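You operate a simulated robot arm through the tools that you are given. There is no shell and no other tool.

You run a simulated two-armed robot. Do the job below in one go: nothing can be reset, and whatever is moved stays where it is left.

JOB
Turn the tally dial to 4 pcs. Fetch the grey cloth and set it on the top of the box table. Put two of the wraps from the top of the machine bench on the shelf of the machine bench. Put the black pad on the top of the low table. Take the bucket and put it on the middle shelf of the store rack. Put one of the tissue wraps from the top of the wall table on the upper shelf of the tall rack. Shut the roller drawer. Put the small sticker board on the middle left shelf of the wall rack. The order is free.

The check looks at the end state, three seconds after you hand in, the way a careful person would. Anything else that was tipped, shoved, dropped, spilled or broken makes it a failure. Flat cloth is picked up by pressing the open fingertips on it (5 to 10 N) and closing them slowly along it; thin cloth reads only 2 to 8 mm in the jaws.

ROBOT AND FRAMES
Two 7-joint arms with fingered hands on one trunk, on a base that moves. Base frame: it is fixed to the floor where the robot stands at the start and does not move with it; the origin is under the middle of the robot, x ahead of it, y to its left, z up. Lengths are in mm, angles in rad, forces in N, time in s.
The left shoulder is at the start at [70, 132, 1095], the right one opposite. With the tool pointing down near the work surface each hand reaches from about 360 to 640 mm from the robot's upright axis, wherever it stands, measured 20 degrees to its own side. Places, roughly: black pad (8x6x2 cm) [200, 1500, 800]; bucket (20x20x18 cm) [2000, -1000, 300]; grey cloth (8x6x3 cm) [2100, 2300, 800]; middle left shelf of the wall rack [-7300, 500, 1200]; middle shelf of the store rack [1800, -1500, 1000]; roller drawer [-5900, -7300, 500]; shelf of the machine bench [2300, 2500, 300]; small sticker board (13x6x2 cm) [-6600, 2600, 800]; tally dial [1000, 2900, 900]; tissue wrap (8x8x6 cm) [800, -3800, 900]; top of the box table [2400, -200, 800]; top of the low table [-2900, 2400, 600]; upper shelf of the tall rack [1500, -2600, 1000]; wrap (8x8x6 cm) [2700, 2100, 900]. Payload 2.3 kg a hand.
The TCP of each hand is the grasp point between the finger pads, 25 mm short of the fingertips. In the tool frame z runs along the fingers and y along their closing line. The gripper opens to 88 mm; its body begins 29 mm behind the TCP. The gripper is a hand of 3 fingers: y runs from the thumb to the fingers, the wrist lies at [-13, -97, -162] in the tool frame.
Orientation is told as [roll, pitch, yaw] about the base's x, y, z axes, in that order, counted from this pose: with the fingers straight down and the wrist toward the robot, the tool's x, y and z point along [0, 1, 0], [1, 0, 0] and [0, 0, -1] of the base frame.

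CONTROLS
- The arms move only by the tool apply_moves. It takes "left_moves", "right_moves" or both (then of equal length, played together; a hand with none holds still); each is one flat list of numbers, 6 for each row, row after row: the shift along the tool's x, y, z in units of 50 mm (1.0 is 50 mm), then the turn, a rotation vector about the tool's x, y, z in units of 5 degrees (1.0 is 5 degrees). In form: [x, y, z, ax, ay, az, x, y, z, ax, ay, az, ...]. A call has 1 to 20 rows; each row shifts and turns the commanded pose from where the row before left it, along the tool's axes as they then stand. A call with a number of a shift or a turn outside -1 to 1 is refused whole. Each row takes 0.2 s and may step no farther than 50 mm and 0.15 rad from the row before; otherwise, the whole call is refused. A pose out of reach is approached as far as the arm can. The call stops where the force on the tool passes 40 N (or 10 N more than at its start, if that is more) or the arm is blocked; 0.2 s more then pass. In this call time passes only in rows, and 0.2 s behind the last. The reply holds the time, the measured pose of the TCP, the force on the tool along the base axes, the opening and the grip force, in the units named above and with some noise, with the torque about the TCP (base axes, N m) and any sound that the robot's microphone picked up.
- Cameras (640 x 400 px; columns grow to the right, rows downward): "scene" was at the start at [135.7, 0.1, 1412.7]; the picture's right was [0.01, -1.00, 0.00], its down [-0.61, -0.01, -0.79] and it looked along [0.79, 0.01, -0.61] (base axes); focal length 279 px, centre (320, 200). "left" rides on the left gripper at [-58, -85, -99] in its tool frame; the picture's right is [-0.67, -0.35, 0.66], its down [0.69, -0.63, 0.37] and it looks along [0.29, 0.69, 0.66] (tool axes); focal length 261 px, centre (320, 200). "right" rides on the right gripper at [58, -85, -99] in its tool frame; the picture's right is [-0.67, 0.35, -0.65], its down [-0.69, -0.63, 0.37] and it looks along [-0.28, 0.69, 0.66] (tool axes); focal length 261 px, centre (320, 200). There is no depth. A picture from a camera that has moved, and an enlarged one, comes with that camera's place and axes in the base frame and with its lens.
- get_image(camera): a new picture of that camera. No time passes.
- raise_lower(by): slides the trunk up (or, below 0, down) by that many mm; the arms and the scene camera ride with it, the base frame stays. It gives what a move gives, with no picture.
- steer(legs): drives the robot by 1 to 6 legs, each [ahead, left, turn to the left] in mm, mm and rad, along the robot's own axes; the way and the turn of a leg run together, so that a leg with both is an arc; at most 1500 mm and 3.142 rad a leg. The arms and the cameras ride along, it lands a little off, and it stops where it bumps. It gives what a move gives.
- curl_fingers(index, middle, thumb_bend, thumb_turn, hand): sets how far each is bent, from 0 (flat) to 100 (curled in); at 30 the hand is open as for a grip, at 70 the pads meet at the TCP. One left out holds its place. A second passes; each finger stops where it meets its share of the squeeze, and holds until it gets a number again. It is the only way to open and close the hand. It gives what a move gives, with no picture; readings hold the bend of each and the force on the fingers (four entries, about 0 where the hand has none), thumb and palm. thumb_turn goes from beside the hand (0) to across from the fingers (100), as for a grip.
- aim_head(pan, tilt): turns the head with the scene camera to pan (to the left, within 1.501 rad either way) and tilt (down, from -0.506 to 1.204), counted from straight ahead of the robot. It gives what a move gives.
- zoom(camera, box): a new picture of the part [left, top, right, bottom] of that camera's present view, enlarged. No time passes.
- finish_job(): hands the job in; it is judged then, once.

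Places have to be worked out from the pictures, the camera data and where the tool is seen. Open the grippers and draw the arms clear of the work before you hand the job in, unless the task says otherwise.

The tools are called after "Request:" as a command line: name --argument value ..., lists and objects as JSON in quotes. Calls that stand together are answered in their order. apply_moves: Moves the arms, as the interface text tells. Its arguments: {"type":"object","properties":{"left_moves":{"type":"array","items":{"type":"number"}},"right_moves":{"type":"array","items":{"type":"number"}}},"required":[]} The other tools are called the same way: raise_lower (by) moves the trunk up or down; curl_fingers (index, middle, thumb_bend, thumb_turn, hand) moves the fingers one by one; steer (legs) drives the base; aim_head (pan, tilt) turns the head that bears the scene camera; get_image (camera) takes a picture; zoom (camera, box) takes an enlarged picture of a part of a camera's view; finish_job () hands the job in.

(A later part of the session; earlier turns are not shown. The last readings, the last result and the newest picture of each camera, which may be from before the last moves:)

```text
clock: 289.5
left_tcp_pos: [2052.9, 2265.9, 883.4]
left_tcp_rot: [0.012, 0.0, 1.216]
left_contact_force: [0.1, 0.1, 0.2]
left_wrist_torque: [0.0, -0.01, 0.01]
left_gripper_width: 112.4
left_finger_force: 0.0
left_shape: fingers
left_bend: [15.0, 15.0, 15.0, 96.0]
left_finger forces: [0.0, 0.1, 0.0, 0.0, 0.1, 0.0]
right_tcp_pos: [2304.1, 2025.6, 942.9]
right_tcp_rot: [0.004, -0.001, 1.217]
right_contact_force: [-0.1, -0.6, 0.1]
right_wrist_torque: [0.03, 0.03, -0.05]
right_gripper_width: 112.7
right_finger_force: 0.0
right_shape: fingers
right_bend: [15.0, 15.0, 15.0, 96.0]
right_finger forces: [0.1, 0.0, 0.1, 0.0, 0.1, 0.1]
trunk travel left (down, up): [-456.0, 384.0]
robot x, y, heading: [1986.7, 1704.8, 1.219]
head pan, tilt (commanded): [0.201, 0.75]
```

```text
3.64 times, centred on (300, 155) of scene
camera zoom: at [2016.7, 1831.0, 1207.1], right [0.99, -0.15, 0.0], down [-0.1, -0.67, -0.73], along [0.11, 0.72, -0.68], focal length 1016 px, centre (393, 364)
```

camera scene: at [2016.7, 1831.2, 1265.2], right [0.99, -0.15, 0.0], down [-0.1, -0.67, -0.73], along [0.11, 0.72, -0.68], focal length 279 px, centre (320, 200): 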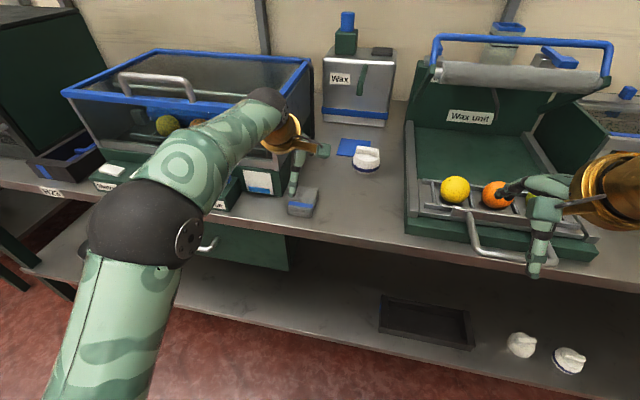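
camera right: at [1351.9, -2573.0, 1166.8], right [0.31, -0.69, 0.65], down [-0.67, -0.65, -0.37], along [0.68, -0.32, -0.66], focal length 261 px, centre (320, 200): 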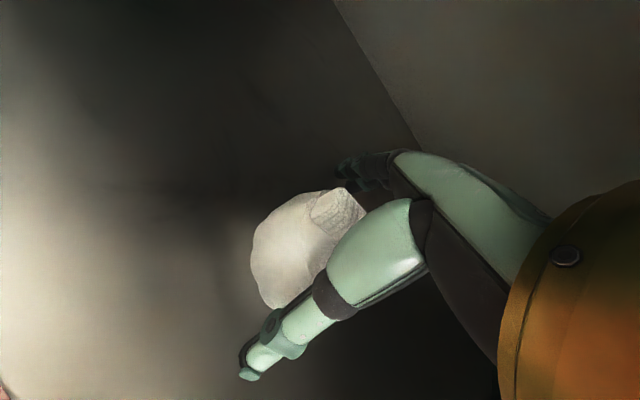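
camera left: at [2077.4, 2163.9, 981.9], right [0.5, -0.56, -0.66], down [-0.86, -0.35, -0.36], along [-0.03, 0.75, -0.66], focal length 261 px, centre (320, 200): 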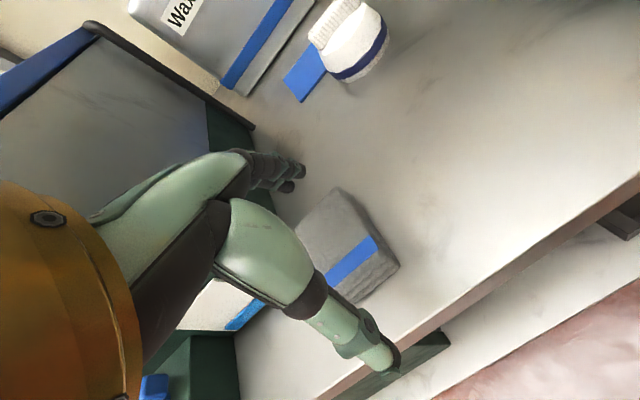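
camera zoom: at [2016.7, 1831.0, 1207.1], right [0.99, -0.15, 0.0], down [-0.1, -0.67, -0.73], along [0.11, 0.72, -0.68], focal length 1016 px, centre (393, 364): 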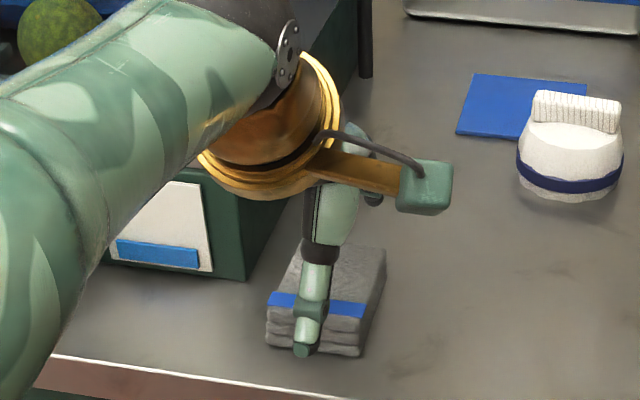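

The thumb is just in front of the cloth and the fingers behind it. I lower another 26 mm in steps, watching for contact with the bench.

Request:
apply_moves --left_moves '[0, 0, 0.2, 0, 0, 0, 0, 0, 0.2, 0, 0, 0]'

Request:
apply_moves --left_moves '[0, 0, 0.12, 0, 0, 0]'

Request:
get_image --camera "left"

```text
clock: 290.1
left_tcp_pos: [2053.9, 2264.8, 862.8]
left_tcp_rot: [0.014, -0.001, 1.215]
left_contact_force: [-0.2, 0.5, 0.5]
left_wrist_torque: [-0.06, 0.01, 0.05]
left_gripper_width: 112.2
left_finger_force: 0.1
left_shape: fingers
left_bend: [15.0, 15.0, 15.0, 96.0]
left_finger forces: [0.0, 0.0, 0.0, 0.1, 0.0, 0.1]
right_tcp_pos: [2304.6, 2025.7, 942.9]
right_tcp_rot: [0.003, 0.001, 1.217]
right_contact_force: [-0.1, -0.2, -0.2]
right_wrist_torque: [0.03, -0.02, 0.0]
right_gripper_width: 112.4
right_finger_force: 0.1
right_shape: fingers
right_bend: [15.0, 15.0, 15.0, 96.0]
right_finger forces: [0.0, 0.1, 0.0, 0.1, 0.0, 0.0]
trunk travel left (down, up): [-456.0, 384.0]
robot x, y, heading: [1991.0, 1702.7, 1.222]
head pan, tilt (commanded): [0.201, 0.75]
```

```text
clock: 290.5
left_tcp_pos: [2052.9, 2267.5, 856.3]
left_tcp_rot: [0.012, -0.002, 1.215]
left_contact_force: [0.0, 0.4, -0.3]
left_wrist_torque: [0.0, 0.01, -0.03]
left_gripper_width: 112.3
left_finger_force: 0.1
left_shape: fingers
left_bend: [15.0, 15.0, 15.0, 96.0]
left_finger forces: [0.0, 0.1, 0.0, 0.0, 0.1, 0.0]
right_tcp_pos: [2304.9, 2026.1, 943.0]
right_tcp_rot: [0.002, 0.0, 1.218]
right_contact_force: [-0.1, -0.1, 0.0]
right_wrist_torque: [0.02, -0.01, -0.02]
right_gripper_width: 112.5
right_finger_force: 0.1
right_shape: fingers
right_bend: [15.0, 15.0, 15.0, 96.0]
right_finger forces: [0.0, 0.0, 0.1, 0.0, 0.0, 0.0]
trunk travel left (down, up): [-456.0, 384.0]
robot x, y, heading: [1988.6, 1704.4, 1.219]
head pan, tilt (commanded): [0.201, 0.75]
```

```text
taken
camera left: at [2077.1, 2164.4, 955.3], right [0.5, -0.56, -0.66], down [-0.86, -0.35, -0.36], along [-0.03, 0.75, -0.66], focal length 261 px, centre (320, 200)
```

left: 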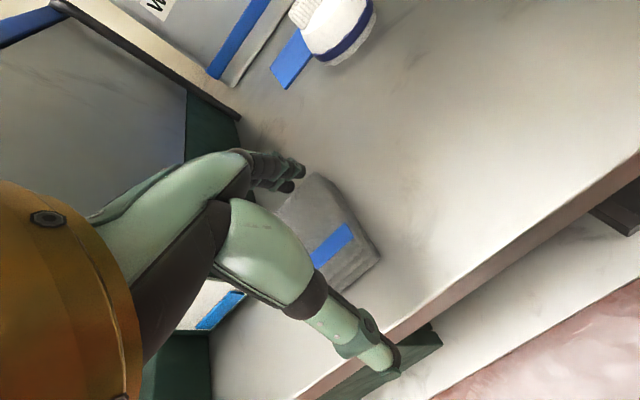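

No contact with the bench yet; tips are a few mm above it. I close slowly onto the cloth.

Request:
curl_fingers --hand "left" --index 32 --middle 32 --thumb_bend 32 --thumb_turn 100

Request:
curl_fingers --hand "left" --index 38 --middle 38 --thumb_bend 38

Request:
get_image --camera "left"

Request:
zoom --camera "scene" --box '[220, 80, 380, 190]'

```text
clock: 291.5
left_tcp_pos: [2052.4, 2266.5, 856.7]
left_tcp_rot: [0.011, -0.001, 1.216]
left_contact_force: [0.1, 0.7, -0.4]
left_wrist_torque: [-0.02, 0.01, 0.0]
left_gripper_width: 81.7
left_finger_force: 0.2
left_shape: fingers
left_bend: [31.0, 32.0, 32.0, 98.0]
left_finger forces: [0.3, 0.0, 0.0, 0.0, 0.0, 0.0]
right_tcp_pos: [2303.6, 2025.6, 942.8]
right_tcp_rot: [0.002, 0.001, 1.218]
right_contact_force: [-0.8, -0.2, 0.6]
right_wrist_torque: [0.01, 0.0, -0.01]
right_gripper_width: 112.2
right_finger_force: 0.0
right_shape: fingers
right_bend: [15.0, 15.0, 15.0, 96.0]
right_finger forces: [0.1, 0.0, 0.0, 0.1, 0.0, 0.0]
trunk travel left (down, up): [-456.0, 384.0]
robot x, y, heading: [1987.5, 1701.6, 1.218]
head pan, tilt (commanded): [0.201, 0.75]
```

```text
clock: 292.5
left_tcp_pos: [2052.1, 2264.9, 855.9]
left_tcp_rot: [0.011, -0.002, 1.216]
left_contact_force: [0.6, 0.7, 0.0]
left_wrist_torque: [0.05, -0.01, -0.02]
left_gripper_width: 73.7
left_finger_force: 2.8
left_shape: fingers
left_bend: [35.0, 36.0, 35.0, 98.0]
left_finger forces: [1.9, 1.3, 0.1, 0.0, 2.3, 0.0]
right_tcp_pos: [2303.4, 2025.6, 943.1]
right_tcp_rot: [0.002, 0.001, 1.218]
right_contact_force: [-0.3, -0.8, -0.1]
right_wrist_torque: [-0.04, 0.02, 0.0]
right_gripper_width: 112.5
right_finger_force: 0.1
right_shape: fingers
right_bend: [15.0, 15.0, 15.0, 96.0]
right_finger forces: [0.0, 0.0, 0.0, 0.1, 0.1, 0.0]
trunk travel left (down, up): [-456.0, 384.0]
robot x, y, heading: [1988.1, 1703.8, 1.215]
head pan, tilt (commanded): [0.201, 0.75]
```

```text
taken
camera left: at [2077.1, 2164.3, 955.5], right [0.5, -0.56, -0.66], down [-0.86, -0.35, -0.36], along [-0.03, 0.75, -0.66], focal length 261 px, centre (320, 200)
```

left: 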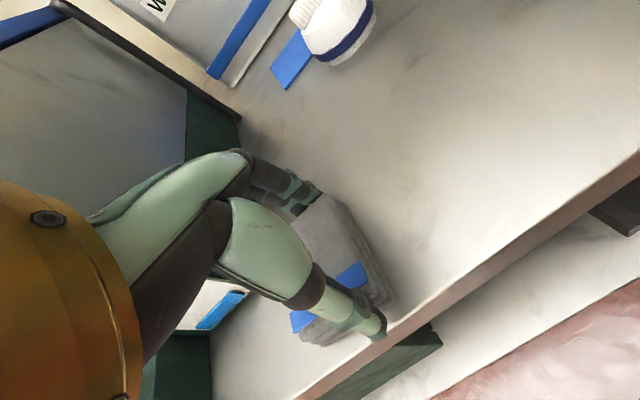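

```text
3.64 times, centred on (300, 135) of scene
camera zoom: at [2016.8, 1831.1, 1207.1], right [0.99, -0.15, 0.0], down [-0.1, -0.67, -0.73], along [0.11, 0.72, -0.68], focal length 1016 px, centre (393, 436)
```

zoom: 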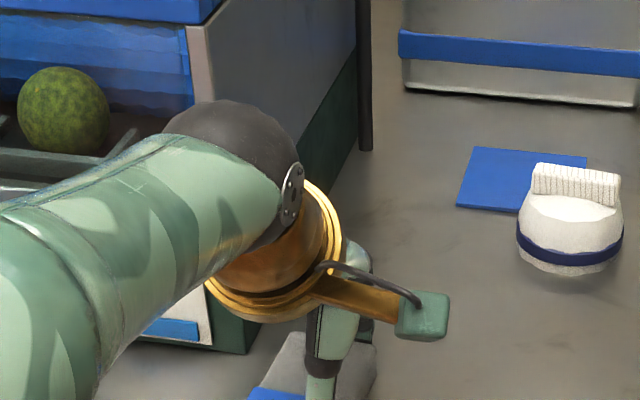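

Contact at 74 mm width (1.9 + 1.3 against 2.3 N). I tighten and lift a little.

Request:
curl_fingers --hand "left" --index 45 --middle 46 --thumb_bend 46

Request:
apply_moves --left_moves '[0, 0, -0.2, 0, 0, 0, 0, 0, -0.2, 0, 0, 0]'

Request:
get_image --camera "left"

Request:
get_image --camera "scene"

```text
clock: 293.5
left_tcp_pos: [2053.3, 2265.5, 856.9]
left_tcp_rot: [0.012, -0.001, 1.218]
left_contact_force: [1.4, 1.3, 3.7]
left_wrist_torque: [0.1, -0.04, -0.02]
left_gripper_width: 71.4
left_finger_force: 9.8
left_shape: fingers
left_bend: [38.0, 40.0, 36.0, 98.0]
left_finger forces: [5.5, 5.1, 0.0, 0.1, 8.7, 0.0]
right_tcp_pos: [2305.0, 2026.0, 942.5]
right_tcp_rot: [0.004, 0.001, 1.218]
right_contact_force: [0.4, 0.5, 0.5]
right_wrist_torque: [-0.02, 0.05, -0.02]
right_gripper_width: 112.6
right_finger_force: 0.1
right_shape: fingers
right_bend: [15.0, 15.0, 15.0, 96.0]
right_finger forces: [0.0, 0.0, 0.0, 0.1, 0.0, 0.0]
trunk travel left (down, up): [-456.0, 384.0]
robot x, y, heading: [1986.5, 1704.1, 1.219]
head pan, tilt (commanded): [0.201, 0.75]
```

```text
clock: 294.1
left_tcp_pos: [2053.6, 2266.4, 877.7]
left_tcp_rot: [0.012, -0.002, 1.216]
left_contact_force: [0.0, 1.2, 0.0]
left_wrist_torque: [0.01, 0.0, 0.0]
left_gripper_width: 71.6
left_finger_force: 9.1
left_shape: fingers
left_bend: [38.0, 40.0, 36.0, 98.0]
left_finger forces: [4.6, 4.8, 0.0, 0.1, 9.4, 0.0]
right_tcp_pos: [2305.0, 2027.3, 943.1]
right_tcp_rot: [0.003, -0.002, 1.219]
right_contact_force: [-0.2, 0.4, 0.6]
right_wrist_torque: [0.0, 0.0, -0.02]
right_gripper_width: 112.4
right_finger_force: 0.0
right_shape: fingers
right_bend: [15.0, 15.0, 15.0, 96.0]
right_finger forces: [0.0, 0.1, 0.0, 0.1, 0.1, 0.0]
trunk travel left (down, up): [-456.0, 384.0]
robot x, y, heading: [1989.1, 1702.1, 1.217]
head pan, tilt (commanded): [0.201, 0.75]
```

```text
taken
camera left: at [2077.2, 2164.0, 975.9], right [0.5, -0.56, -0.66], down [-0.86, -0.35, -0.36], along [-0.03, 0.75, -0.66], focal length 261 px, centre (320, 200)
```

left: 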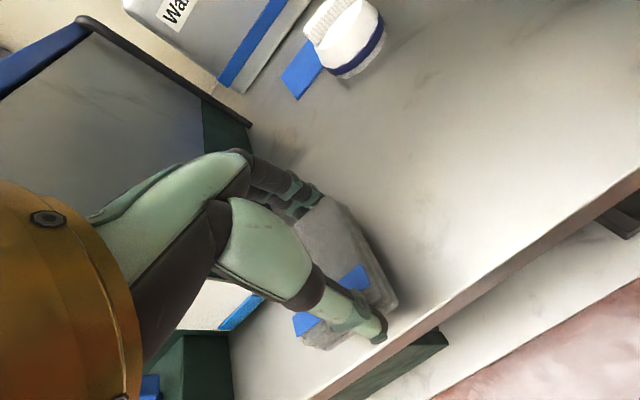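

```text
taken
camera scene: at [2016.7, 1831.1, 1207.1], right [0.99, -0.15, 0.0], down [-0.1, -0.67, -0.73], along [0.11, 0.72, -0.68], focal length 279 px, centre (320, 200)
```

scene: 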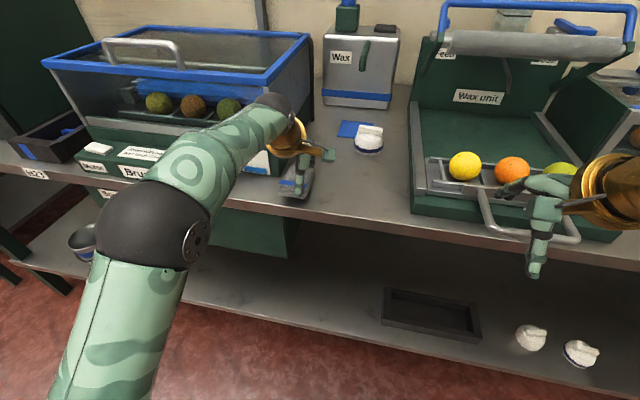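

The cloth is off the bench, held at 9 N. I raise it, back off, and turn toward the box table.

Request:
raise_lower --by 150

Request:
steer --legs '[[-480, 0, 0], [0, 0, -1.59], [0, -900, 0]]'

Request:
aim_head --pan 0.0 --tilt 0.4

Request:
get_image --camera "scene"

```text
clock: 295.8
left_tcp_pos: [2052.3, 2265.1, 1026.7]
left_tcp_rot: [0.014, -0.001, 1.216]
left_contact_force: [1.2, -0.5, 0.3]
left_wrist_torque: [-0.02, 0.0, -0.03]
left_gripper_width: 71.6
left_finger_force: 9.1
left_shape: fingers
left_bend: [38.0, 40.0, 36.0, 98.0]
left_finger forces: [4.6, 4.6, 0.1, 0.0, 9.4, 0.0]
right_tcp_pos: [2305.6, 2026.6, 1092.9]
right_tcp_rot: [0.003, 0.001, 1.219]
right_contact_force: [0.4, -0.2, -0.1]
right_wrist_torque: [-0.01, 0.01, 0.01]
right_gripper_width: 112.3
right_finger_force: 0.1
right_shape: fingers
right_bend: [15.0, 15.0, 15.0, 96.0]
right_finger forces: [0.0, 0.0, 0.1, 0.1, 0.0, 0.0]
trunk travel left (down, up): [-606.0, 234.0]
robot x, y, heading: [1988.5, 1699.0, 1.216]
head pan, tilt (commanded): [0.201, 0.75]
```

```text
clock: 307.0
left_tcp_pos: [2038.0, 329.4, 1026.5]
left_tcp_rot: [0.011, -0.002, -0.389]
left_contact_force: [0.1, -0.2, -0.1]
left_wrist_torque: [-0.02, -0.01, -0.01]
left_gripper_width: 71.1
left_finger_force: 8.5
left_shape: fingers
left_bend: [39.0, 41.0, 36.0, 98.0]
left_finger forces: [4.4, 4.4, 0.1, 0.1, 8.7, 0.0]
right_tcp_pos: [1789.1, 86.6, 1092.6]
right_tcp_rot: [0.005, -0.001, -0.387]
right_contact_force: [0.4, 0.1, 0.2]
right_wrist_torque: [0.0, 0.01, 0.0]
right_gripper_width: 112.3
right_finger_force: 0.2
right_shape: fingers
right_bend: [15.0, 15.0, 15.0, 96.0]
right_finger forces: [0.0, 0.1, 0.0, 0.1, 0.0, 0.1]
trunk travel left (down, up): [-606.0, 234.0]
robot x, y, heading: [1479.5, 410.0, -0.39]
head pan, tilt (commanded): [0.201, 0.75]
```

```text
clock: 307.8
left_tcp_pos: [2037.6, 329.2, 1027.9]
left_tcp_rot: [0.014, -0.002, -0.39]
left_contact_force: [0.1, -0.3, -0.6]
left_wrist_torque: [0.0, -0.01, 0.0]
left_gripper_width: 71.2
left_finger_force: 8.8
left_shape: fingers
left_bend: [39.0, 41.0, 36.0, 98.0]
left_finger forces: [4.5, 4.4, 0.0, 0.0, 8.9, 0.0]
right_tcp_pos: [1789.4, 85.6, 1093.2]
right_tcp_rot: [0.005, -0.001, -0.388]
right_contact_force: [-0.7, 0.0, 0.6]
right_wrist_torque: [0.01, 0.01, -0.02]
right_gripper_width: 112.3
right_finger_force: 0.0
right_shape: fingers
right_bend: [15.0, 15.0, 15.0, 96.0]
right_finger forces: [0.1, 0.0, 0.0, 0.0, 0.0, 0.1]
trunk travel left (down, up): [-606.0, 234.0]
robot x, y, heading: [1479.5, 415.9, -0.389]
head pan, tilt (commanded): [0.0, 0.4]
```

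```text
taken
camera scene: at [1608.1, 358.7, 1388.1], right [-0.38, -0.93, 0.0], down [-0.36, 0.15, -0.92], along [0.85, -0.35, -0.39], focal length 279 px, centre (320, 200)
```

scene: 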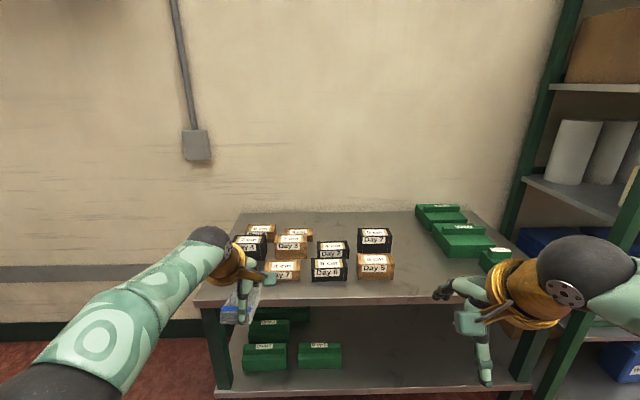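

The box table has free room right of the boxes, in front of the green trays. I raise the trunk to measure the table's height by parallax.

Request:
zoom --camera "scene" --box '[340, 200, 540, 325]'

Request:
raise_lower --by 200

Request:
get_image --camera "scene"

Request:
zoom --camera "scene" --box '[340, 260, 540, 385]'

```text
3.20 times, centred on (440, 262) of scene
camera zoom: at [1608.1, 358.7, 1388.1], right [-0.38, -0.93, 0.0], down [-0.36, 0.15, -0.92], along [0.85, -0.35, -0.39], focal length 894 px, centre (-64, 0)
```

zoom: 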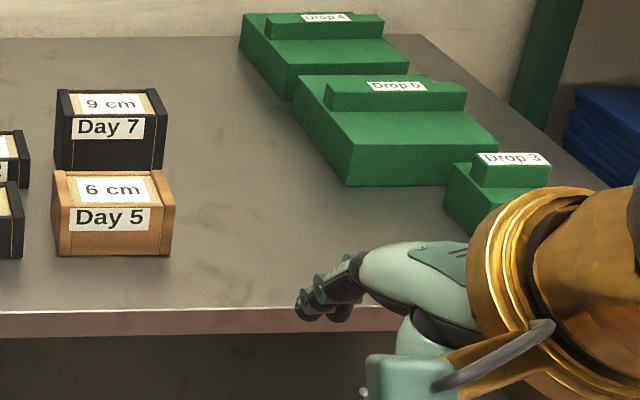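

```text
clock: 310.0
left_tcp_pos: [2037.4, 329.1, 1227.6]
left_tcp_rot: [0.01, -0.001, -0.389]
left_contact_force: [0.8, 0.7, -1.1]
left_wrist_torque: [-0.04, -0.01, 0.02]
left_gripper_width: 71.0
left_finger_force: 9.0
left_shape: fingers
left_bend: [39.0, 41.0, 36.0, 98.0]
left_finger forces: [4.5, 4.2, 0.0, 0.1, 8.8, 0.0]
right_tcp_pos: [1789.1, 84.4, 1292.9]
right_tcp_rot: [0.003, 0.0, -0.387]
right_contact_force: [0.5, 0.3, 0.1]
right_wrist_torque: [-0.04, 0.03, -0.02]
right_gripper_width: 112.6
right_finger_force: 0.0
right_shape: fingers
right_bend: [15.0, 15.0, 15.0, 96.0]
right_finger forces: [0.0, 0.0, 0.0, 0.0, 0.0, 0.0]
trunk travel left (down, up): [-806.0, 34.0]
robot x, y, heading: [1476.7, 417.2, -0.386]
head pan, tilt (commanded): [0.0, 0.4]
```

```text
taken
camera scene: at [1608.3, 358.6, 1588.2], right [-0.38, -0.93, 0.0], down [-0.36, 0.15, -0.92], along [0.85, -0.35, -0.39], focal length 279 px, centre (320, 200)
```

scene: 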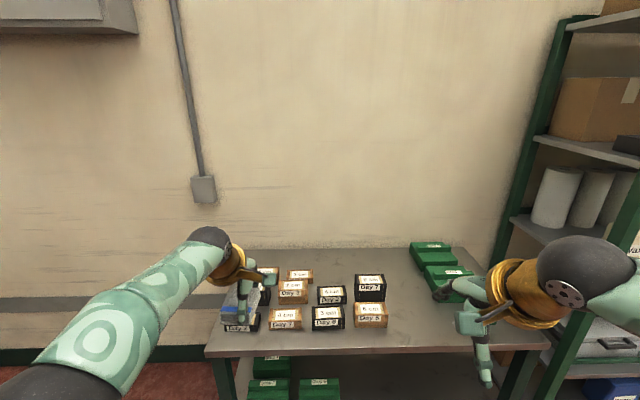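

```text
3.20 times, centred on (440, 322) of scene
camera zoom: at [1608.3, 358.6, 1588.2], right [-0.38, -0.93, 0.0], down [-0.36, 0.15, -0.92], along [0.85, -0.35, -0.39], focal length 894 px, centre (-64, -192)
```

zoom: 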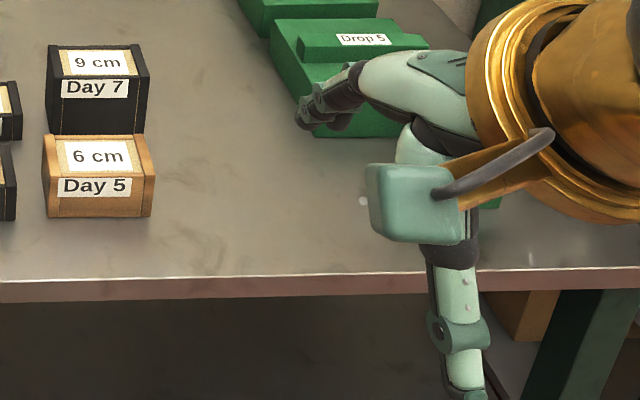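

Table top is z≈826, its front 767 mm ahead of my axis. I'll set the cloth in the free area right of the Day 5 box, so I strafe 482 mm right and go 300 mm ahead, well above the boxes.

Request:
steer --legs '[[0, -482, 0], [300, 0, 0]]'

Request:
raise_lower --by -270

Request:
aim_head --pan 0.2 --tilt 0.7

Request:
get_image --camera "scene"

Request:
get_image --camera "left"

```text
clock: 314.5
left_tcp_pos: [2127.4, -236.0, 1228.0]
left_tcp_rot: [0.012, -0.004, -0.391]
left_contact_force: [0.1, -0.3, 0.3]
left_wrist_torque: [-0.03, 0.02, 0.05]
left_gripper_width: 70.9
left_finger_force: 9.2
left_shape: fingers
left_bend: [39.0, 41.0, 36.0, 98.0]
left_finger forces: [4.5, 4.4, 0.0, 0.0, 8.7, 0.1]
right_tcp_pos: [1877.5, -479.1, 1294.0]
right_tcp_rot: [0.004, 0.0, -0.391]
right_contact_force: [0.1, 0.1, 0.4]
right_wrist_torque: [-0.04, -0.01, -0.01]
right_gripper_width: 112.2
right_finger_force: 0.1
right_shape: fingers
right_bend: [15.0, 15.0, 15.0, 96.0]
right_finger forces: [0.0, 0.0, 0.1, 0.0, 0.0, 0.1]
trunk travel left (down, up): [-806.0, 34.0]
robot x, y, heading: [1567.1, -151.2, -0.39]
head pan, tilt (commanded): [0.0, 0.4]
```

```text
clock: 317.3
left_tcp_pos: [2129.9, -235.7, 957.0]
left_tcp_rot: [0.014, -0.003, -0.391]
left_contact_force: [-0.1, 0.6, -0.9]
left_wrist_torque: [0.0, 0.02, 0.0]
left_gripper_width: 71.1
left_finger_force: 9.0
left_shape: fingers
left_bend: [39.0, 41.0, 36.0, 98.0]
left_finger forces: [4.6, 4.4, 0.1, 0.1, 8.9, 0.0]
right_tcp_pos: [1880.2, -479.7, 1022.5]
right_tcp_rot: [0.003, 0.0, -0.39]
right_contact_force: [0.2, 0.0, 0.4]
right_wrist_torque: [0.02, -0.03, 0.01]
right_gripper_width: 112.5
right_finger_force: 0.0
right_shape: fingers
right_bend: [15.0, 15.0, 15.0, 96.0]
right_finger forces: [0.0, 0.0, 0.0, 0.0, 0.0, 0.0]
trunk travel left (down, up): [-536.0, 304.0]
robot x, y, heading: [1569.2, -153.9, -0.388]
head pan, tilt (commanded): [0.0, 0.4]
```

```text
clock: 318.1
left_tcp_pos: [2130.0, -235.5, 956.3]
left_tcp_rot: [0.011, -0.002, -0.392]
left_contact_force: [-0.2, 0.6, 0.1]
left_wrist_torque: [-0.04, -0.01, 0.01]
left_gripper_width: 70.9
left_finger_force: 8.9
left_shape: fingers
left_bend: [39.0, 41.0, 36.0, 98.0]
left_finger forces: [4.6, 4.4, 0.0, 0.1, 8.8, 0.0]
right_tcp_pos: [1880.9, -480.0, 1022.6]
right_tcp_rot: [0.004, 0.0, -0.391]
right_contact_force: [1.2, -0.1, -0.6]
right_wrist_torque: [0.04, 0.02, 0.02]
right_gripper_width: 112.5
right_finger_force: 0.0
right_shape: fingers
right_bend: [15.0, 15.0, 15.0, 96.0]
right_finger forces: [0.0, 0.1, 0.0, 0.1, 0.1, 0.0]
trunk travel left (down, up): [-536.0, 304.0]
robot x, y, heading: [1568.1, -150.3, -0.39]
head pan, tilt (commanded): [0.201, 0.7]
```

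```text
taken
camera scene: at [1698.2, -186.6, 1291.4], right [-0.19, -0.98, 0.0], down [-0.63, 0.12, -0.77], along [0.75, -0.14, -0.64], focal length 279 px, centre (320, 200)
```

scene: 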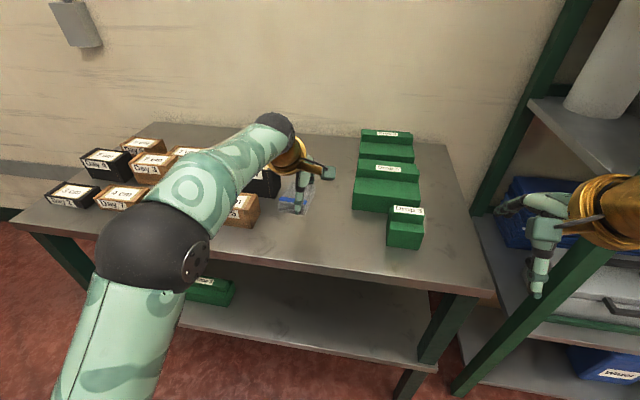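

```text
taken
camera left: at [2027.1, -260.2, 1055.8], right [-0.57, -0.48, -0.66], down [-0.32, 0.88, -0.36], along [0.75, 0.01, -0.66], focal length 261 px, centre (320, 200)
```

left: 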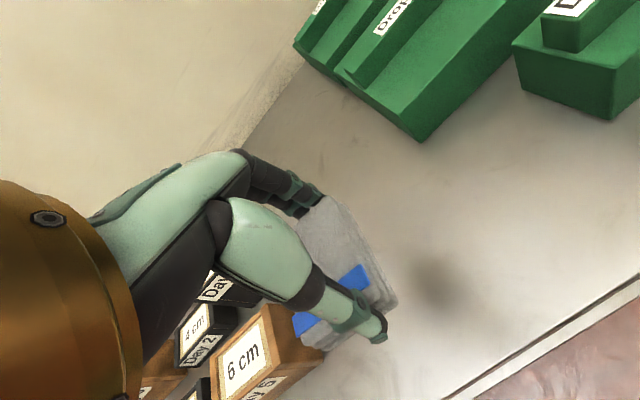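

The cloth hangs over the free area, 84 mm behind the edge and clear of the Day 5 box. I lower the trunk 85 mm, then continue with small steps.

Request:
raise_lower --by -85

Request:
apply_moves --left_moves '[0, 0, 0.12, 0, 0, 0]'

Request:
apply_moves --left_moves '[0, 0, 0.08, 0, 0, 0]'

Request:
get_image --camera "left"

```text
clock: 319.3
left_tcp_pos: [2130.1, -237.0, 872.4]
left_tcp_rot: [0.012, -0.002, -0.393]
left_contact_force: [-0.7, 0.3, -0.3]
left_wrist_torque: [-0.06, -0.02, 0.02]
left_gripper_width: 71.3
left_finger_force: 8.0
left_shape: fingers
left_bend: [39.0, 41.0, 36.0, 98.0]
left_finger forces: [4.5, 4.3, 0.0, 0.0, 8.7, 0.1]
right_tcp_pos: [1880.2, -479.7, 937.7]
right_tcp_rot: [0.003, 0.001, -0.39]
right_contact_force: [0.6, 0.2, -0.2]
right_wrist_torque: [0.0, -0.02, -0.01]
right_gripper_width: 112.2
right_finger_force: 0.0
right_shape: fingers
right_bend: [15.0, 15.0, 15.0, 96.0]
right_finger forces: [0.0, 0.0, 0.2, 0.1, 0.1, 0.1]
trunk travel left (down, up): [-451.0, 389.0]
robot x, y, heading: [1570.3, -150.1, -0.39]
head pan, tilt (commanded): [0.201, 0.7]
```

```text
clock: 319.7
left_tcp_pos: [2129.8, -236.3, 866.5]
left_tcp_rot: [0.012, -0.001, -0.392]
left_contact_force: [-1.0, 0.8, -1.1]
left_wrist_torque: [-0.01, 0.0, 0.01]
left_gripper_width: 71.1
left_finger_force: 8.6
left_shape: fingers
left_bend: [39.0, 41.0, 36.0, 98.0]
left_finger forces: [4.5, 4.4, 0.1, 0.0, 8.8, 0.1]
right_tcp_pos: [1879.4, -479.6, 937.4]
right_tcp_rot: [0.006, 0.001, -0.391]
right_contact_force: [0.1, 0.3, -0.7]
right_wrist_torque: [0.0, 0.0, 0.04]
right_gripper_width: 112.4
right_finger_force: 0.1
right_shape: fingers
right_bend: [15.0, 15.0, 15.0, 96.0]
right_finger forces: [0.0, 0.1, 0.0, 0.0, 0.0, 0.0]
trunk travel left (down, up): [-451.0, 389.0]
robot x, y, heading: [1569.2, -151.4, -0.39]
head pan, tilt (commanded): [0.201, 0.7]
```

```text
clock: 320.1
left_tcp_pos: [2129.9, -236.3, 862.1]
left_tcp_rot: [0.012, -0.001, -0.392]
left_contact_force: [0.4, 0.2, -1.2]
left_wrist_torque: [-0.01, -0.02, -0.02]
left_gripper_width: 71.3
left_finger_force: 9.0
left_shape: fingers
left_bend: [39.0, 41.0, 36.0, 98.0]
left_finger forces: [4.5, 4.5, 0.0, 0.1, 8.7, 0.1]
right_tcp_pos: [1881.5, -479.5, 937.7]
right_tcp_rot: [0.004, 0.0, -0.392]
right_contact_force: [-0.2, -0.5, -0.1]
right_wrist_torque: [-0.02, -0.02, -0.01]
right_gripper_width: 112.4
right_finger_force: 0.0
right_shape: fingers
right_bend: [15.0, 15.0, 15.0, 96.0]
right_finger forces: [0.1, 0.1, 0.0, 0.0, 0.1, 0.0]
trunk travel left (down, up): [-451.0, 389.0]
robot x, y, heading: [1573.4, -152.7, -0.394]
head pan, tilt (commanded): [0.201, 0.7]
```

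```text
taken
camera left: at [2027.3, -260.0, 960.9], right [-0.57, -0.48, -0.66], down [-0.32, 0.88, -0.36], along [0.75, 0.01, -0.66], focal length 261 px, centre (320, 200)
```

left: 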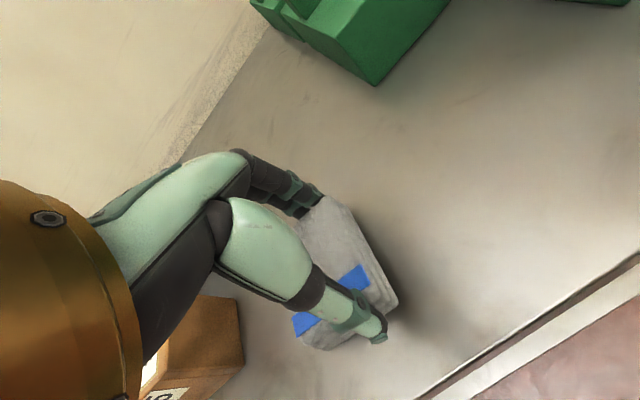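

Close to the table, no contact yet. I continue in 4 mm steps.

Request:
apply_moves --left_moves '[0, 0, 0.08, 0, 0, 0]'

Request:
apply_moves --left_moves '[0, 0, 0.07, 0, 0, 0]'

Request:
apply_moves --left_moves '[0, 0, 0.06, 0, 0, 0]'

```text
clock: 320.5
left_tcp_pos: [2129.0, -237.3, 857.6]
left_tcp_rot: [0.013, -0.001, -0.39]
left_contact_force: [0.5, -0.1, -0.7]
left_wrist_torque: [0.03, 0.0, -0.05]
left_gripper_width: 70.8
left_finger_force: 8.6
left_shape: fingers
left_bend: [39.0, 41.0, 36.0, 98.0]
left_finger forces: [4.5, 4.3, 0.0, 0.0, 8.9, 0.0]
right_tcp_pos: [1880.9, -479.4, 937.7]
right_tcp_rot: [0.005, 0.002, -0.392]
right_contact_force: [0.4, -0.4, 0.0]
right_wrist_torque: [-0.04, -0.01, 0.0]
right_gripper_width: 112.5
right_finger_force: 0.1
right_shape: fingers
right_bend: [15.0, 15.0, 15.0, 96.0]
right_finger forces: [0.1, 0.0, 0.0, 0.0, 0.0, 0.0]
trunk travel left (down, up): [-451.0, 389.0]
robot x, y, heading: [1570.6, -150.9, -0.394]
head pan, tilt (commanded): [0.201, 0.7]
```

```text
clock: 320.9
left_tcp_pos: [2130.0, -236.4, 855.9]
left_tcp_rot: [0.013, -0.007, -0.39]
left_contact_force: [1.2, 0.3, 8.2]
left_wrist_torque: [-0.03, -0.08, 0.01]
left_gripper_width: 71.2
left_finger_force: 9.8
left_shape: fingers
left_bend: [39.0, 41.0, 36.0, 99.0]
left_finger forces: [5.6, 5.0, 0.0, 0.1, 9.3, 0.1]
right_tcp_pos: [1879.6, -479.9, 937.6]
right_tcp_rot: [0.005, -0.002, -0.39]
right_contact_force: [-0.4, -0.2, 0.4]
right_wrist_torque: [0.0, 0.0, 0.04]
right_gripper_width: 112.5
right_finger_force: 0.0
right_shape: fingers
right_bend: [15.0, 15.0, 15.0, 96.0]
right_finger forces: [0.1, 0.0, 0.1, 0.0, 0.1, 0.1]
trunk travel left (down, up): [-451.0, 389.0]
robot x, y, heading: [1568.3, -152.6, -0.391]
head pan, tilt (commanded): [0.201, 0.7]
```

```text
clock: 321.3
left_tcp_pos: [2128.5, -236.8, 854.7]
left_tcp_rot: [0.012, -0.011, -0.39]
left_contact_force: [3.5, -1.5, 16.0]
left_wrist_torque: [-0.04, -0.13, 0.0]
left_gripper_width: 71.7
left_finger_force: 10.7
left_shape: fingers
left_bend: [38.0, 40.0, 37.0, 99.0]
left_finger forces: [6.5, 5.4, 0.1, 0.0, 9.3, 0.0]
right_tcp_pos: [1877.1, -479.7, 939.2]
right_tcp_rot: [0.005, -0.003, -0.39]
right_contact_force: [0.3, 0.5, 1.0]
right_wrist_torque: [0.01, -0.01, 0.01]
right_gripper_width: 112.4
right_finger_force: 0.0
right_shape: fingers
right_bend: [15.0, 15.0, 15.0, 96.0]
right_finger forces: [0.0, 0.0, 0.0, 0.0, 0.1, 0.1]
trunk travel left (down, up): [-451.0, 389.0]
robot x, y, heading: [1568.3, -149.9, -0.395]
head pan, tilt (commanded): [0.201, 0.7]
```

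The cloth is on the table (16 N). I open the fingers in steps, raise the hand, and look.

Request:
curl_fingers --hand "left" --index 33 --middle 33 --thumb_bend 32

Request:
curl_fingers --hand "left" --index 15 --middle 15 --thumb_bend 15

Request:
apply_moves --left_moves '[0, 0, -0.8, 0, 0, 0, 0, 0, -0.8, 0, 0, 0, 0, 0, -0.8, 0, 0, 0]'

Request:
get_image --camera "left"

Request:
get_image --camera "scene"

```text
clock: 322.3
left_tcp_pos: [2129.7, -237.5, 852.4]
left_tcp_rot: [0.013, -0.001, -0.392]
left_contact_force: [-0.7, -0.3, 0.4]
left_wrist_torque: [0.01, -0.01, 0.02]
left_gripper_width: 80.6
left_finger_force: 0.5
left_shape: fingers
left_bend: [33.0, 33.0, 31.0, 98.0]
left_finger forces: [0.1, 0.0, 0.0, 0.0, 0.2, 0.1]
right_tcp_pos: [1880.2, -479.9, 938.1]
right_tcp_rot: [0.003, -0.001, -0.393]
right_contact_force: [-0.5, -0.1, -0.1]
right_wrist_torque: [0.01, 0.01, 0.01]
right_gripper_width: 112.4
right_finger_force: 0.1
right_shape: fingers
right_bend: [15.0, 15.0, 15.0, 96.0]
right_finger forces: [0.1, 0.0, 0.1, 0.0, 0.0, 0.0]
trunk travel left (down, up): [-451.0, 389.0]
robot x, y, heading: [1570.8, -151.8, -0.39]
head pan, tilt (commanded): [0.201, 0.7]
```

```text
clock: 323.3
left_tcp_pos: [2129.1, -236.7, 851.9]
left_tcp_rot: [0.013, -0.001, -0.391]
left_contact_force: [-0.5, 0.7, -0.3]
left_wrist_torque: [-0.01, 0.02, -0.01]
left_gripper_width: 112.2
left_finger_force: 0.1
left_shape: fingers
left_bend: [15.0, 15.0, 15.0, 96.0]
left_finger forces: [0.0, 0.1, 0.1, 0.1, 0.1, 0.1]
right_tcp_pos: [1879.3, -479.7, 938.1]
right_tcp_rot: [0.004, 0.0, -0.39]
right_contact_force: [-0.5, 0.1, 0.1]
right_wrist_torque: [0.0, 0.0, 0.01]
right_gripper_width: 112.5
right_finger_force: 0.0
right_shape: fingers
right_bend: [15.0, 15.0, 15.0, 96.0]
right_finger forces: [0.1, 0.0, 0.0, 0.0, 0.0, 0.0]
trunk travel left (down, up): [-451.0, 389.0]
robot x, y, heading: [1566.0, -153.4, -0.392]
head pan, tilt (commanded): [0.201, 0.7]
```

```text
clock: 324.1
left_tcp_pos: [2118.9, -232.4, 965.3]
left_tcp_rot: [0.013, -0.001, -0.391]
left_contact_force: [-0.1, 0.3, 0.4]
left_wrist_torque: [0.02, -0.04, -0.02]
left_gripper_width: 112.6
left_finger_force: 0.0
left_shape: fingers
left_bend: [15.0, 15.0, 15.0, 96.0]
left_finger forces: [0.1, 0.1, 0.0, 0.0, 0.0, 0.1]
left hand out of reach, approached as far as the arm can: row 3
right_tcp_pos: [1879.5, -478.8, 938.2]
right_tcp_rot: [0.005, 0.0, -0.392]
right_contact_force: [-0.7, 1.3, -0.1]
right_wrist_torque: [0.01, 0.01, 0.02]
right_gripper_width: 112.4
right_finger_force: 0.0
right_shape: fingers
right_bend: [15.0, 15.0, 15.0, 96.0]
right_finger forces: [0.0, 0.0, 0.1, 0.0, 0.0, 0.1]
trunk travel left (down, up): [-451.0, 389.0]
robot x, y, heading: [1567.9, -147.1, -0.388]
head pan, tilt (commanded): [0.201, 0.7]
```

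```text
taken
camera left: at [2015.9, -256.1, 1064.3], right [-0.57, -0.48, -0.66], down [-0.32, 0.88, -0.36], along [0.75, 0.01, -0.66], focal length 261 px, centre (320, 200)
```

left: 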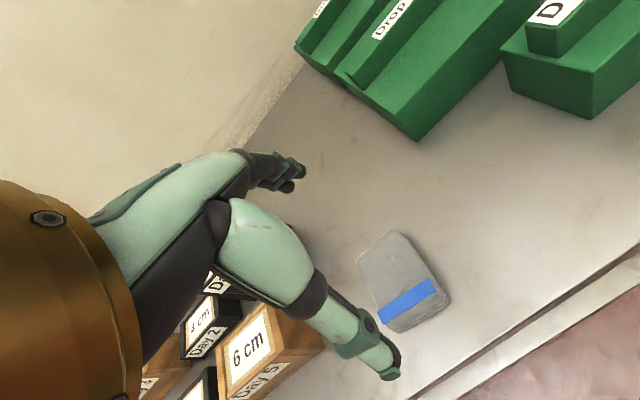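

```text
taken
camera scene: at [1697.5, -186.2, 1206.4], right [-0.19, -0.98, 0.0], down [-0.63, 0.12, -0.77], along [0.75, -0.14, -0.64], focal length 279 px, centre (320, 200)
```

scene: 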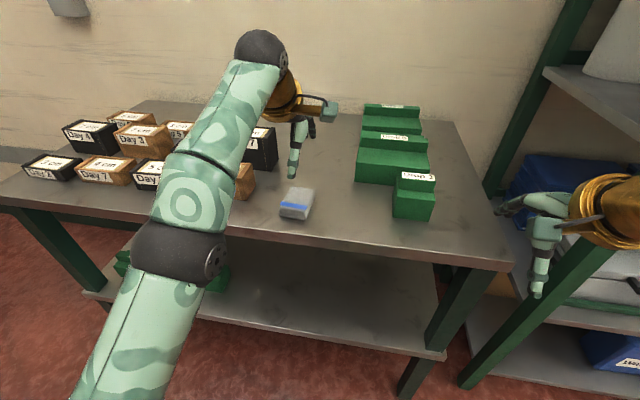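

The grey cloth lies well on the box table. I raise the trunk, back off, and go toward the dial by the machine bench's left end.

Request:
raise_lower --by 150

Request:
steer --legs '[[-420, 0, 0], [0, 0, 1.59], [1400, 0, 0], [300, 500, 0]]'

Request:
aim_head --pan 0.2 --tilt 0.4

Request:
get_image --camera "scene"

```text
clock: 325.8
left_tcp_pos: [2119.6, -232.5, 1115.6]
left_tcp_rot: [0.013, -0.002, -0.39]
left_contact_force: [0.2, -0.6, -0.2]
left_wrist_torque: [0.01, -0.01, 0.01]
left_gripper_width: 112.3
left_finger_force: 0.2
left_shape: fingers
left_bend: [15.0, 15.0, 15.0, 96.0]
left_finger forces: [0.1, 0.0, 0.1, 0.0, 0.0, 0.0]
right_tcp_pos: [1880.4, -479.4, 1087.7]
right_tcp_rot: [0.004, 0.001, -0.392]
right_contact_force: [0.9, 0.0, 0.3]
right_wrist_torque: [0.01, -0.02, -0.01]
right_gripper_width: 112.4
right_finger_force: 0.0
right_shape: fingers
right_bend: [15.0, 15.0, 15.0, 96.0]
right_finger forces: [0.1, 0.1, 0.0, 0.0, 0.0, 0.0]
trunk travel left (down, up): [-601.0, 239.0]
robot x, y, heading: [1569.3, -147.6, -0.389]
head pan, tilt (commanded): [0.201, 0.7]
```

```text
clock: 341.8
left_tcp_pos: [1420.8, 2332.7, 1116.3]
left_tcp_rot: [0.012, -0.001, 1.191]
left_contact_force: [0.6, -0.1, -0.1]
left_wrist_torque: [0.01, -0.03, -0.03]
left_gripper_width: 112.1
left_finger_force: 0.0
left_shape: fingers
left_bend: [15.0, 15.0, 15.0, 96.0]
left_finger forces: [0.0, 0.0, 0.0, 0.0, 0.1, 0.0]
right_tcp_pos: [1672.3, 2098.5, 1087.7]
right_tcp_rot: [0.004, 0.0, 1.191]
right_contact_force: [-0.4, -0.5, 0.6]
right_wrist_torque: [0.01, 0.0, 0.03]
right_gripper_width: 112.2
right_finger_force: 0.1
right_shape: fingers
right_bend: [15.0, 15.0, 15.0, 96.0]
right_finger forces: [0.0, 0.1, 0.0, 0.1, 0.0, 0.0]
trunk travel left (down, up): [-601.0, 239.0]
robot x, y, heading: [1343.2, 1782.8, 1.191]
head pan, tilt (commanded): [0.201, 0.7]
```

```text
clock: 342.6
left_tcp_pos: [1421.4, 2333.2, 1116.1]
left_tcp_rot: [0.015, -0.002, 1.189]
left_contact_force: [-1.0, -0.1, 0.6]
left_wrist_torque: [-0.01, 0.01, -0.02]
left_gripper_width: 112.3
left_finger_force: 0.0
left_shape: fingers
left_bend: [15.0, 15.0, 15.0, 96.0]
left_finger forces: [0.0, 0.1, 0.0, 0.0, 0.0, 0.0]
right_tcp_pos: [1670.7, 2098.9, 1087.4]
right_tcp_rot: [0.005, 0.0, 1.191]
right_contact_force: [0.2, -0.5, -0.4]
right_wrist_torque: [0.0, -0.03, -0.04]
right_gripper_width: 112.3
right_finger_force: 0.1
right_shape: fingers
right_bend: [15.0, 15.0, 15.0, 96.0]
right_finger forces: [0.0, 0.0, 0.0, 0.1, 0.0, 0.0]
trunk travel left (down, up): [-601.0, 239.0]
robot x, y, heading: [1341.8, 1780.6, 1.198]
head pan, tilt (commanded): [0.201, 0.4]
```

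```text
taken
camera scene: at [1379.4, 1920.1, 1383.1], right [0.98, -0.18, 0.0], down [-0.07, -0.38, -0.92], along [0.16, 0.91, -0.39], focal length 279 px, centre (320, 200)
```

scene: 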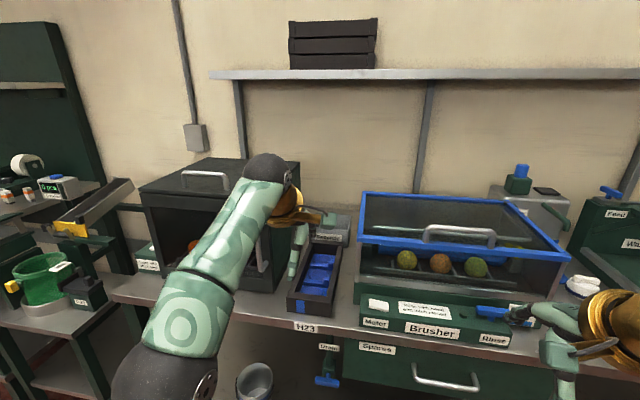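

The dial should be near the left side of the black "Rough" box. I zoom in there.

Request:
zoom --camera "scene" --box '[0, 150, 200, 330]'

Request:
zoom --camera "scene" --box '[110, 220, 210, 300]'

```text
2.22 times, centred on (100, 240) of scene
camera zoom: at [1379.4, 1920.1, 1383.1], right [0.98, -0.18, 0.0], down [-0.07, -0.38, -0.92], along [0.16, 0.91, -0.39], focal length 621 px, centre (809, 111)
```

zoom: 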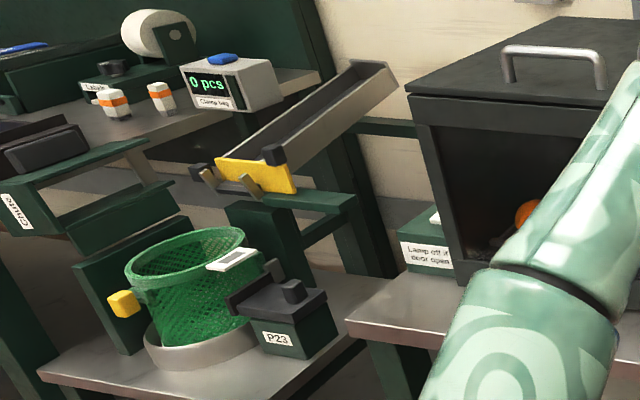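

```text
5.00 times, centred on (160, 260) of scene
camera zoom: at [1379.4, 1920.1, 1383.1], right [0.98, -0.18, 0.0], down [-0.07, -0.38, -0.92], along [0.16, 0.91, -0.39], focal length 1397 px, centre (1120, -100)
```

zoom: 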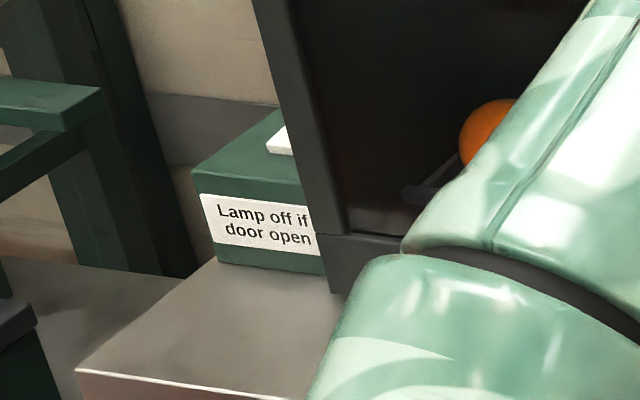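

There is a green block with a plate on top left of the Rough box, and a counting unit ("0 pcs") further left. I strafe left to look at them straight on.

Request:
steer --legs '[[0, 480, 0]]'

Request:
raise_lower --by 200

Request:
aim_head --pan -0.1 --tilt 0.55

Request:
get_image --camera "scene"

```text
clock: 345.4
left_tcp_pos: [978.7, 2510.1, 1115.4]
left_tcp_rot: [0.011, 0.0, 1.186]
left_contact_force: [0.6, -0.4, -0.3]
left_wrist_torque: [-0.03, 0.01, 0.01]
left_gripper_width: 112.1
left_finger_force: 0.1
left_shape: fingers
left_bend: [15.0, 15.0, 15.0, 96.0]
left_finger forces: [0.0, 0.1, 0.0, 0.0, 0.0, 0.0]
right_tcp_pos: [1228.5, 2273.5, 1087.8]
right_tcp_rot: [0.004, 0.001, 1.189]
right_contact_force: [0.3, 0.1, -1.0]
right_wrist_torque: [-0.01, 0.02, 0.01]
right_gripper_width: 112.4
right_finger_force: 0.1
right_shape: fingers
right_bend: [15.0, 15.0, 15.0, 96.0]
right_finger forces: [0.0, 0.0, 0.0, 0.1, 0.1, 0.1]
trunk travel left (down, up): [-601.0, 239.0]
robot x, y, heading: [899.4, 1958.2, 1.188]
head pan, tilt (commanded): [0.201, 0.4]
```

```text
clock: 347.6
left_tcp_pos: [978.2, 2511.0, 1315.3]
left_tcp_rot: [0.012, -0.003, 1.186]
left_contact_force: [0.2, 0.5, 0.6]
left_wrist_torque: [0.04, 0.01, 0.01]
left_gripper_width: 112.2
left_finger_force: 0.1
left_shape: fingers
left_bend: [15.0, 15.0, 15.0, 96.0]
left_finger forces: [0.0, 0.0, 0.1, 0.1, 0.0, 0.1]
right_tcp_pos: [1227.6, 2273.1, 1288.0]
right_tcp_rot: [0.003, 0.0, 1.189]
right_contact_force: [0.1, 0.0, -0.7]
right_wrist_torque: [-0.02, -0.04, 0.01]
right_gripper_width: 112.4
right_finger_force: 0.1
right_shape: fingers
right_bend: [15.0, 15.0, 15.0, 96.0]
right_finger forces: [0.0, 0.1, 0.2, 0.1, 0.0, 0.0]
trunk travel left (down, up): [-801.0, 39.0]
robot x, y, heading: [902.5, 1959.9, 1.186]
head pan, tilt (commanded): [0.201, 0.4]
```

```text
clock: 348.4
left_tcp_pos: [978.8, 2511.0, 1314.9]
left_tcp_rot: [0.011, -0.002, 1.186]
left_contact_force: [1.0, 0.1, -0.2]
left_wrist_torque: [-0.05, 0.03, 0.01]
left_gripper_width: 112.3
left_finger_force: 0.1
left_shape: fingers
left_bend: [15.0, 15.0, 15.0, 96.0]
left_finger forces: [0.0, 0.1, 0.1, 0.0, 0.1, 0.0]
right_tcp_pos: [1228.8, 2273.9, 1287.9]
right_tcp_rot: [0.002, -0.001, 1.19]
right_contact_force: [0.0, -0.3, 0.1]
right_wrist_torque: [0.0, 0.01, -0.03]
right_gripper_width: 112.3
right_finger_force: 0.1
right_shape: fingers
right_bend: [15.0, 15.0, 15.0, 96.0]
right_finger forces: [0.1, 0.0, 0.1, 0.1, 0.0, 0.1]
trunk travel left (down, up): [-801.0, 39.0]
robot x, y, heading: [900.2, 1961.8, 1.187]
head pan, tilt (commanded): [-0.099, 0.55]
```

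```text
taken
camera scene: at [961.0, 2086.0, 1569.5], right [0.89, -0.46, 0.0], down [-0.24, -0.46, -0.85], along [0.39, 0.76, -0.52], focal length 279 px, centre (320, 200)
```

scene: 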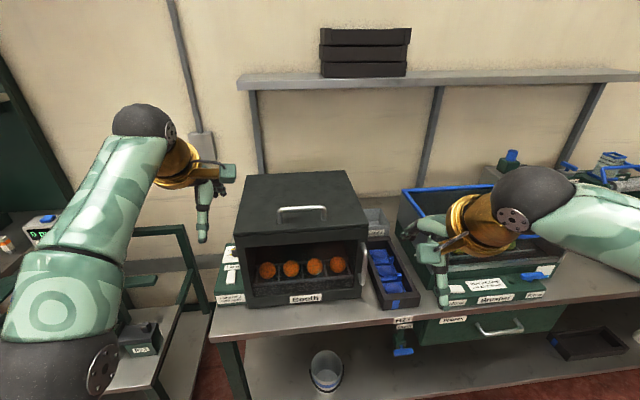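

The left arm blocks the narrow table. I strafe another 300 mm left and look again from there.

Request:
steer --legs '[[-150, 330, 0]]'

Request:
aim_head --pan 0.0 --tilt 0.55

Request:
get_image --camera "scene"

Request:
zoom --camera "scene" --box '[200, 120, 440, 320]'

```text
clock: 350.8
left_tcp_pos: [623.6, 2494.3, 1314.3]
left_tcp_rot: [0.014, -0.001, 1.182]
left_contact_force: [0.7, -0.3, 0.2]
left_wrist_torque: [0.01, 0.01, 0.02]
left_gripper_width: 112.2
left_finger_force: 0.1
left_shape: fingers
left_bend: [15.0, 15.0, 15.0, 96.0]
left_finger forces: [0.0, 0.0, 0.1, 0.1, 0.1, 0.0]
right_tcp_pos: [870.2, 2257.8, 1286.3]
right_tcp_rot: [0.006, -0.001, 1.184]
right_contact_force: [0.1, -0.6, 0.3]
right_wrist_torque: [-0.02, -0.02, -0.01]
right_gripper_width: 112.2
right_finger_force: 0.1
right_shape: fingers
right_bend: [15.0, 15.0, 15.0, 96.0]
right_finger forces: [0.1, 0.1, 0.1, 0.0, 0.0, 0.1]
trunk travel left (down, up): [-801.0, 39.0]
robot x, y, heading: [538.8, 1942.4, 1.184]
head pan, tilt (commanded): [-0.099, 0.55]
```

```text
clock: 351.4
left_tcp_pos: [621.0, 2494.5, 1316.0]
left_tcp_rot: [0.011, -0.001, 1.182]
left_contact_force: [-0.5, -0.9, -0.3]
left_wrist_torque: [-0.02, 0.0, 0.01]
left_gripper_width: 112.3
left_finger_force: 0.0
left_shape: fingers
left_bend: [15.0, 15.0, 15.0, 96.0]
left_finger forces: [0.1, 0.0, 0.1, 0.0, 0.1, 0.0]
right_tcp_pos: [868.8, 2256.3, 1288.0]
right_tcp_rot: [0.004, -0.002, 1.183]
right_contact_force: [0.6, -0.2, -0.1]
right_wrist_torque: [0.01, 0.02, -0.01]
right_gripper_width: 112.2
right_finger_force: 0.0
right_shape: fingers
right_bend: [15.0, 15.0, 15.0, 96.0]
right_finger forces: [0.1, 0.0, 0.0, 0.0, 0.0, 0.0]
trunk travel left (down, up): [-801.0, 39.0]
robot x, y, heading: [537.1, 1945.9, 1.182]
head pan, tilt (commanded): [0.0, 0.55]
```

```text
taken
camera scene: at [592.9, 2073.5, 1569.5], right [0.93, -0.38, 0.0], down [-0.2, -0.48, -0.85], along [0.32, 0.79, -0.52], focal length 279 px, centre (320, 200)
```

scene: 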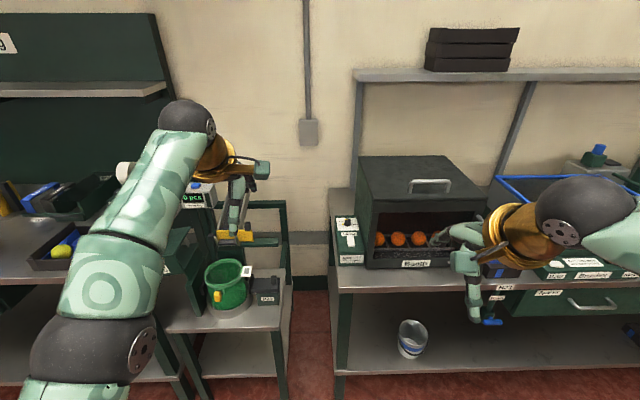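

```text
2.00 times, centred on (320, 220) of scene
camera zoom: at [592.9, 2073.5, 1569.5], right [0.93, -0.38, 0.0], down [-0.2, -0.48, -0.85], along [0.32, 0.79, -0.52], focal length 559 px, centre (320, 160)
```

zoom: 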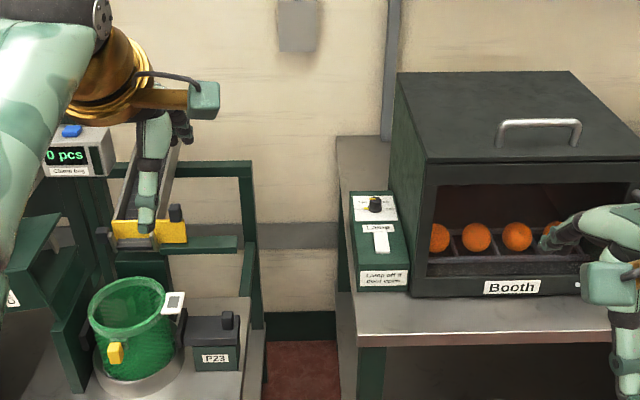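

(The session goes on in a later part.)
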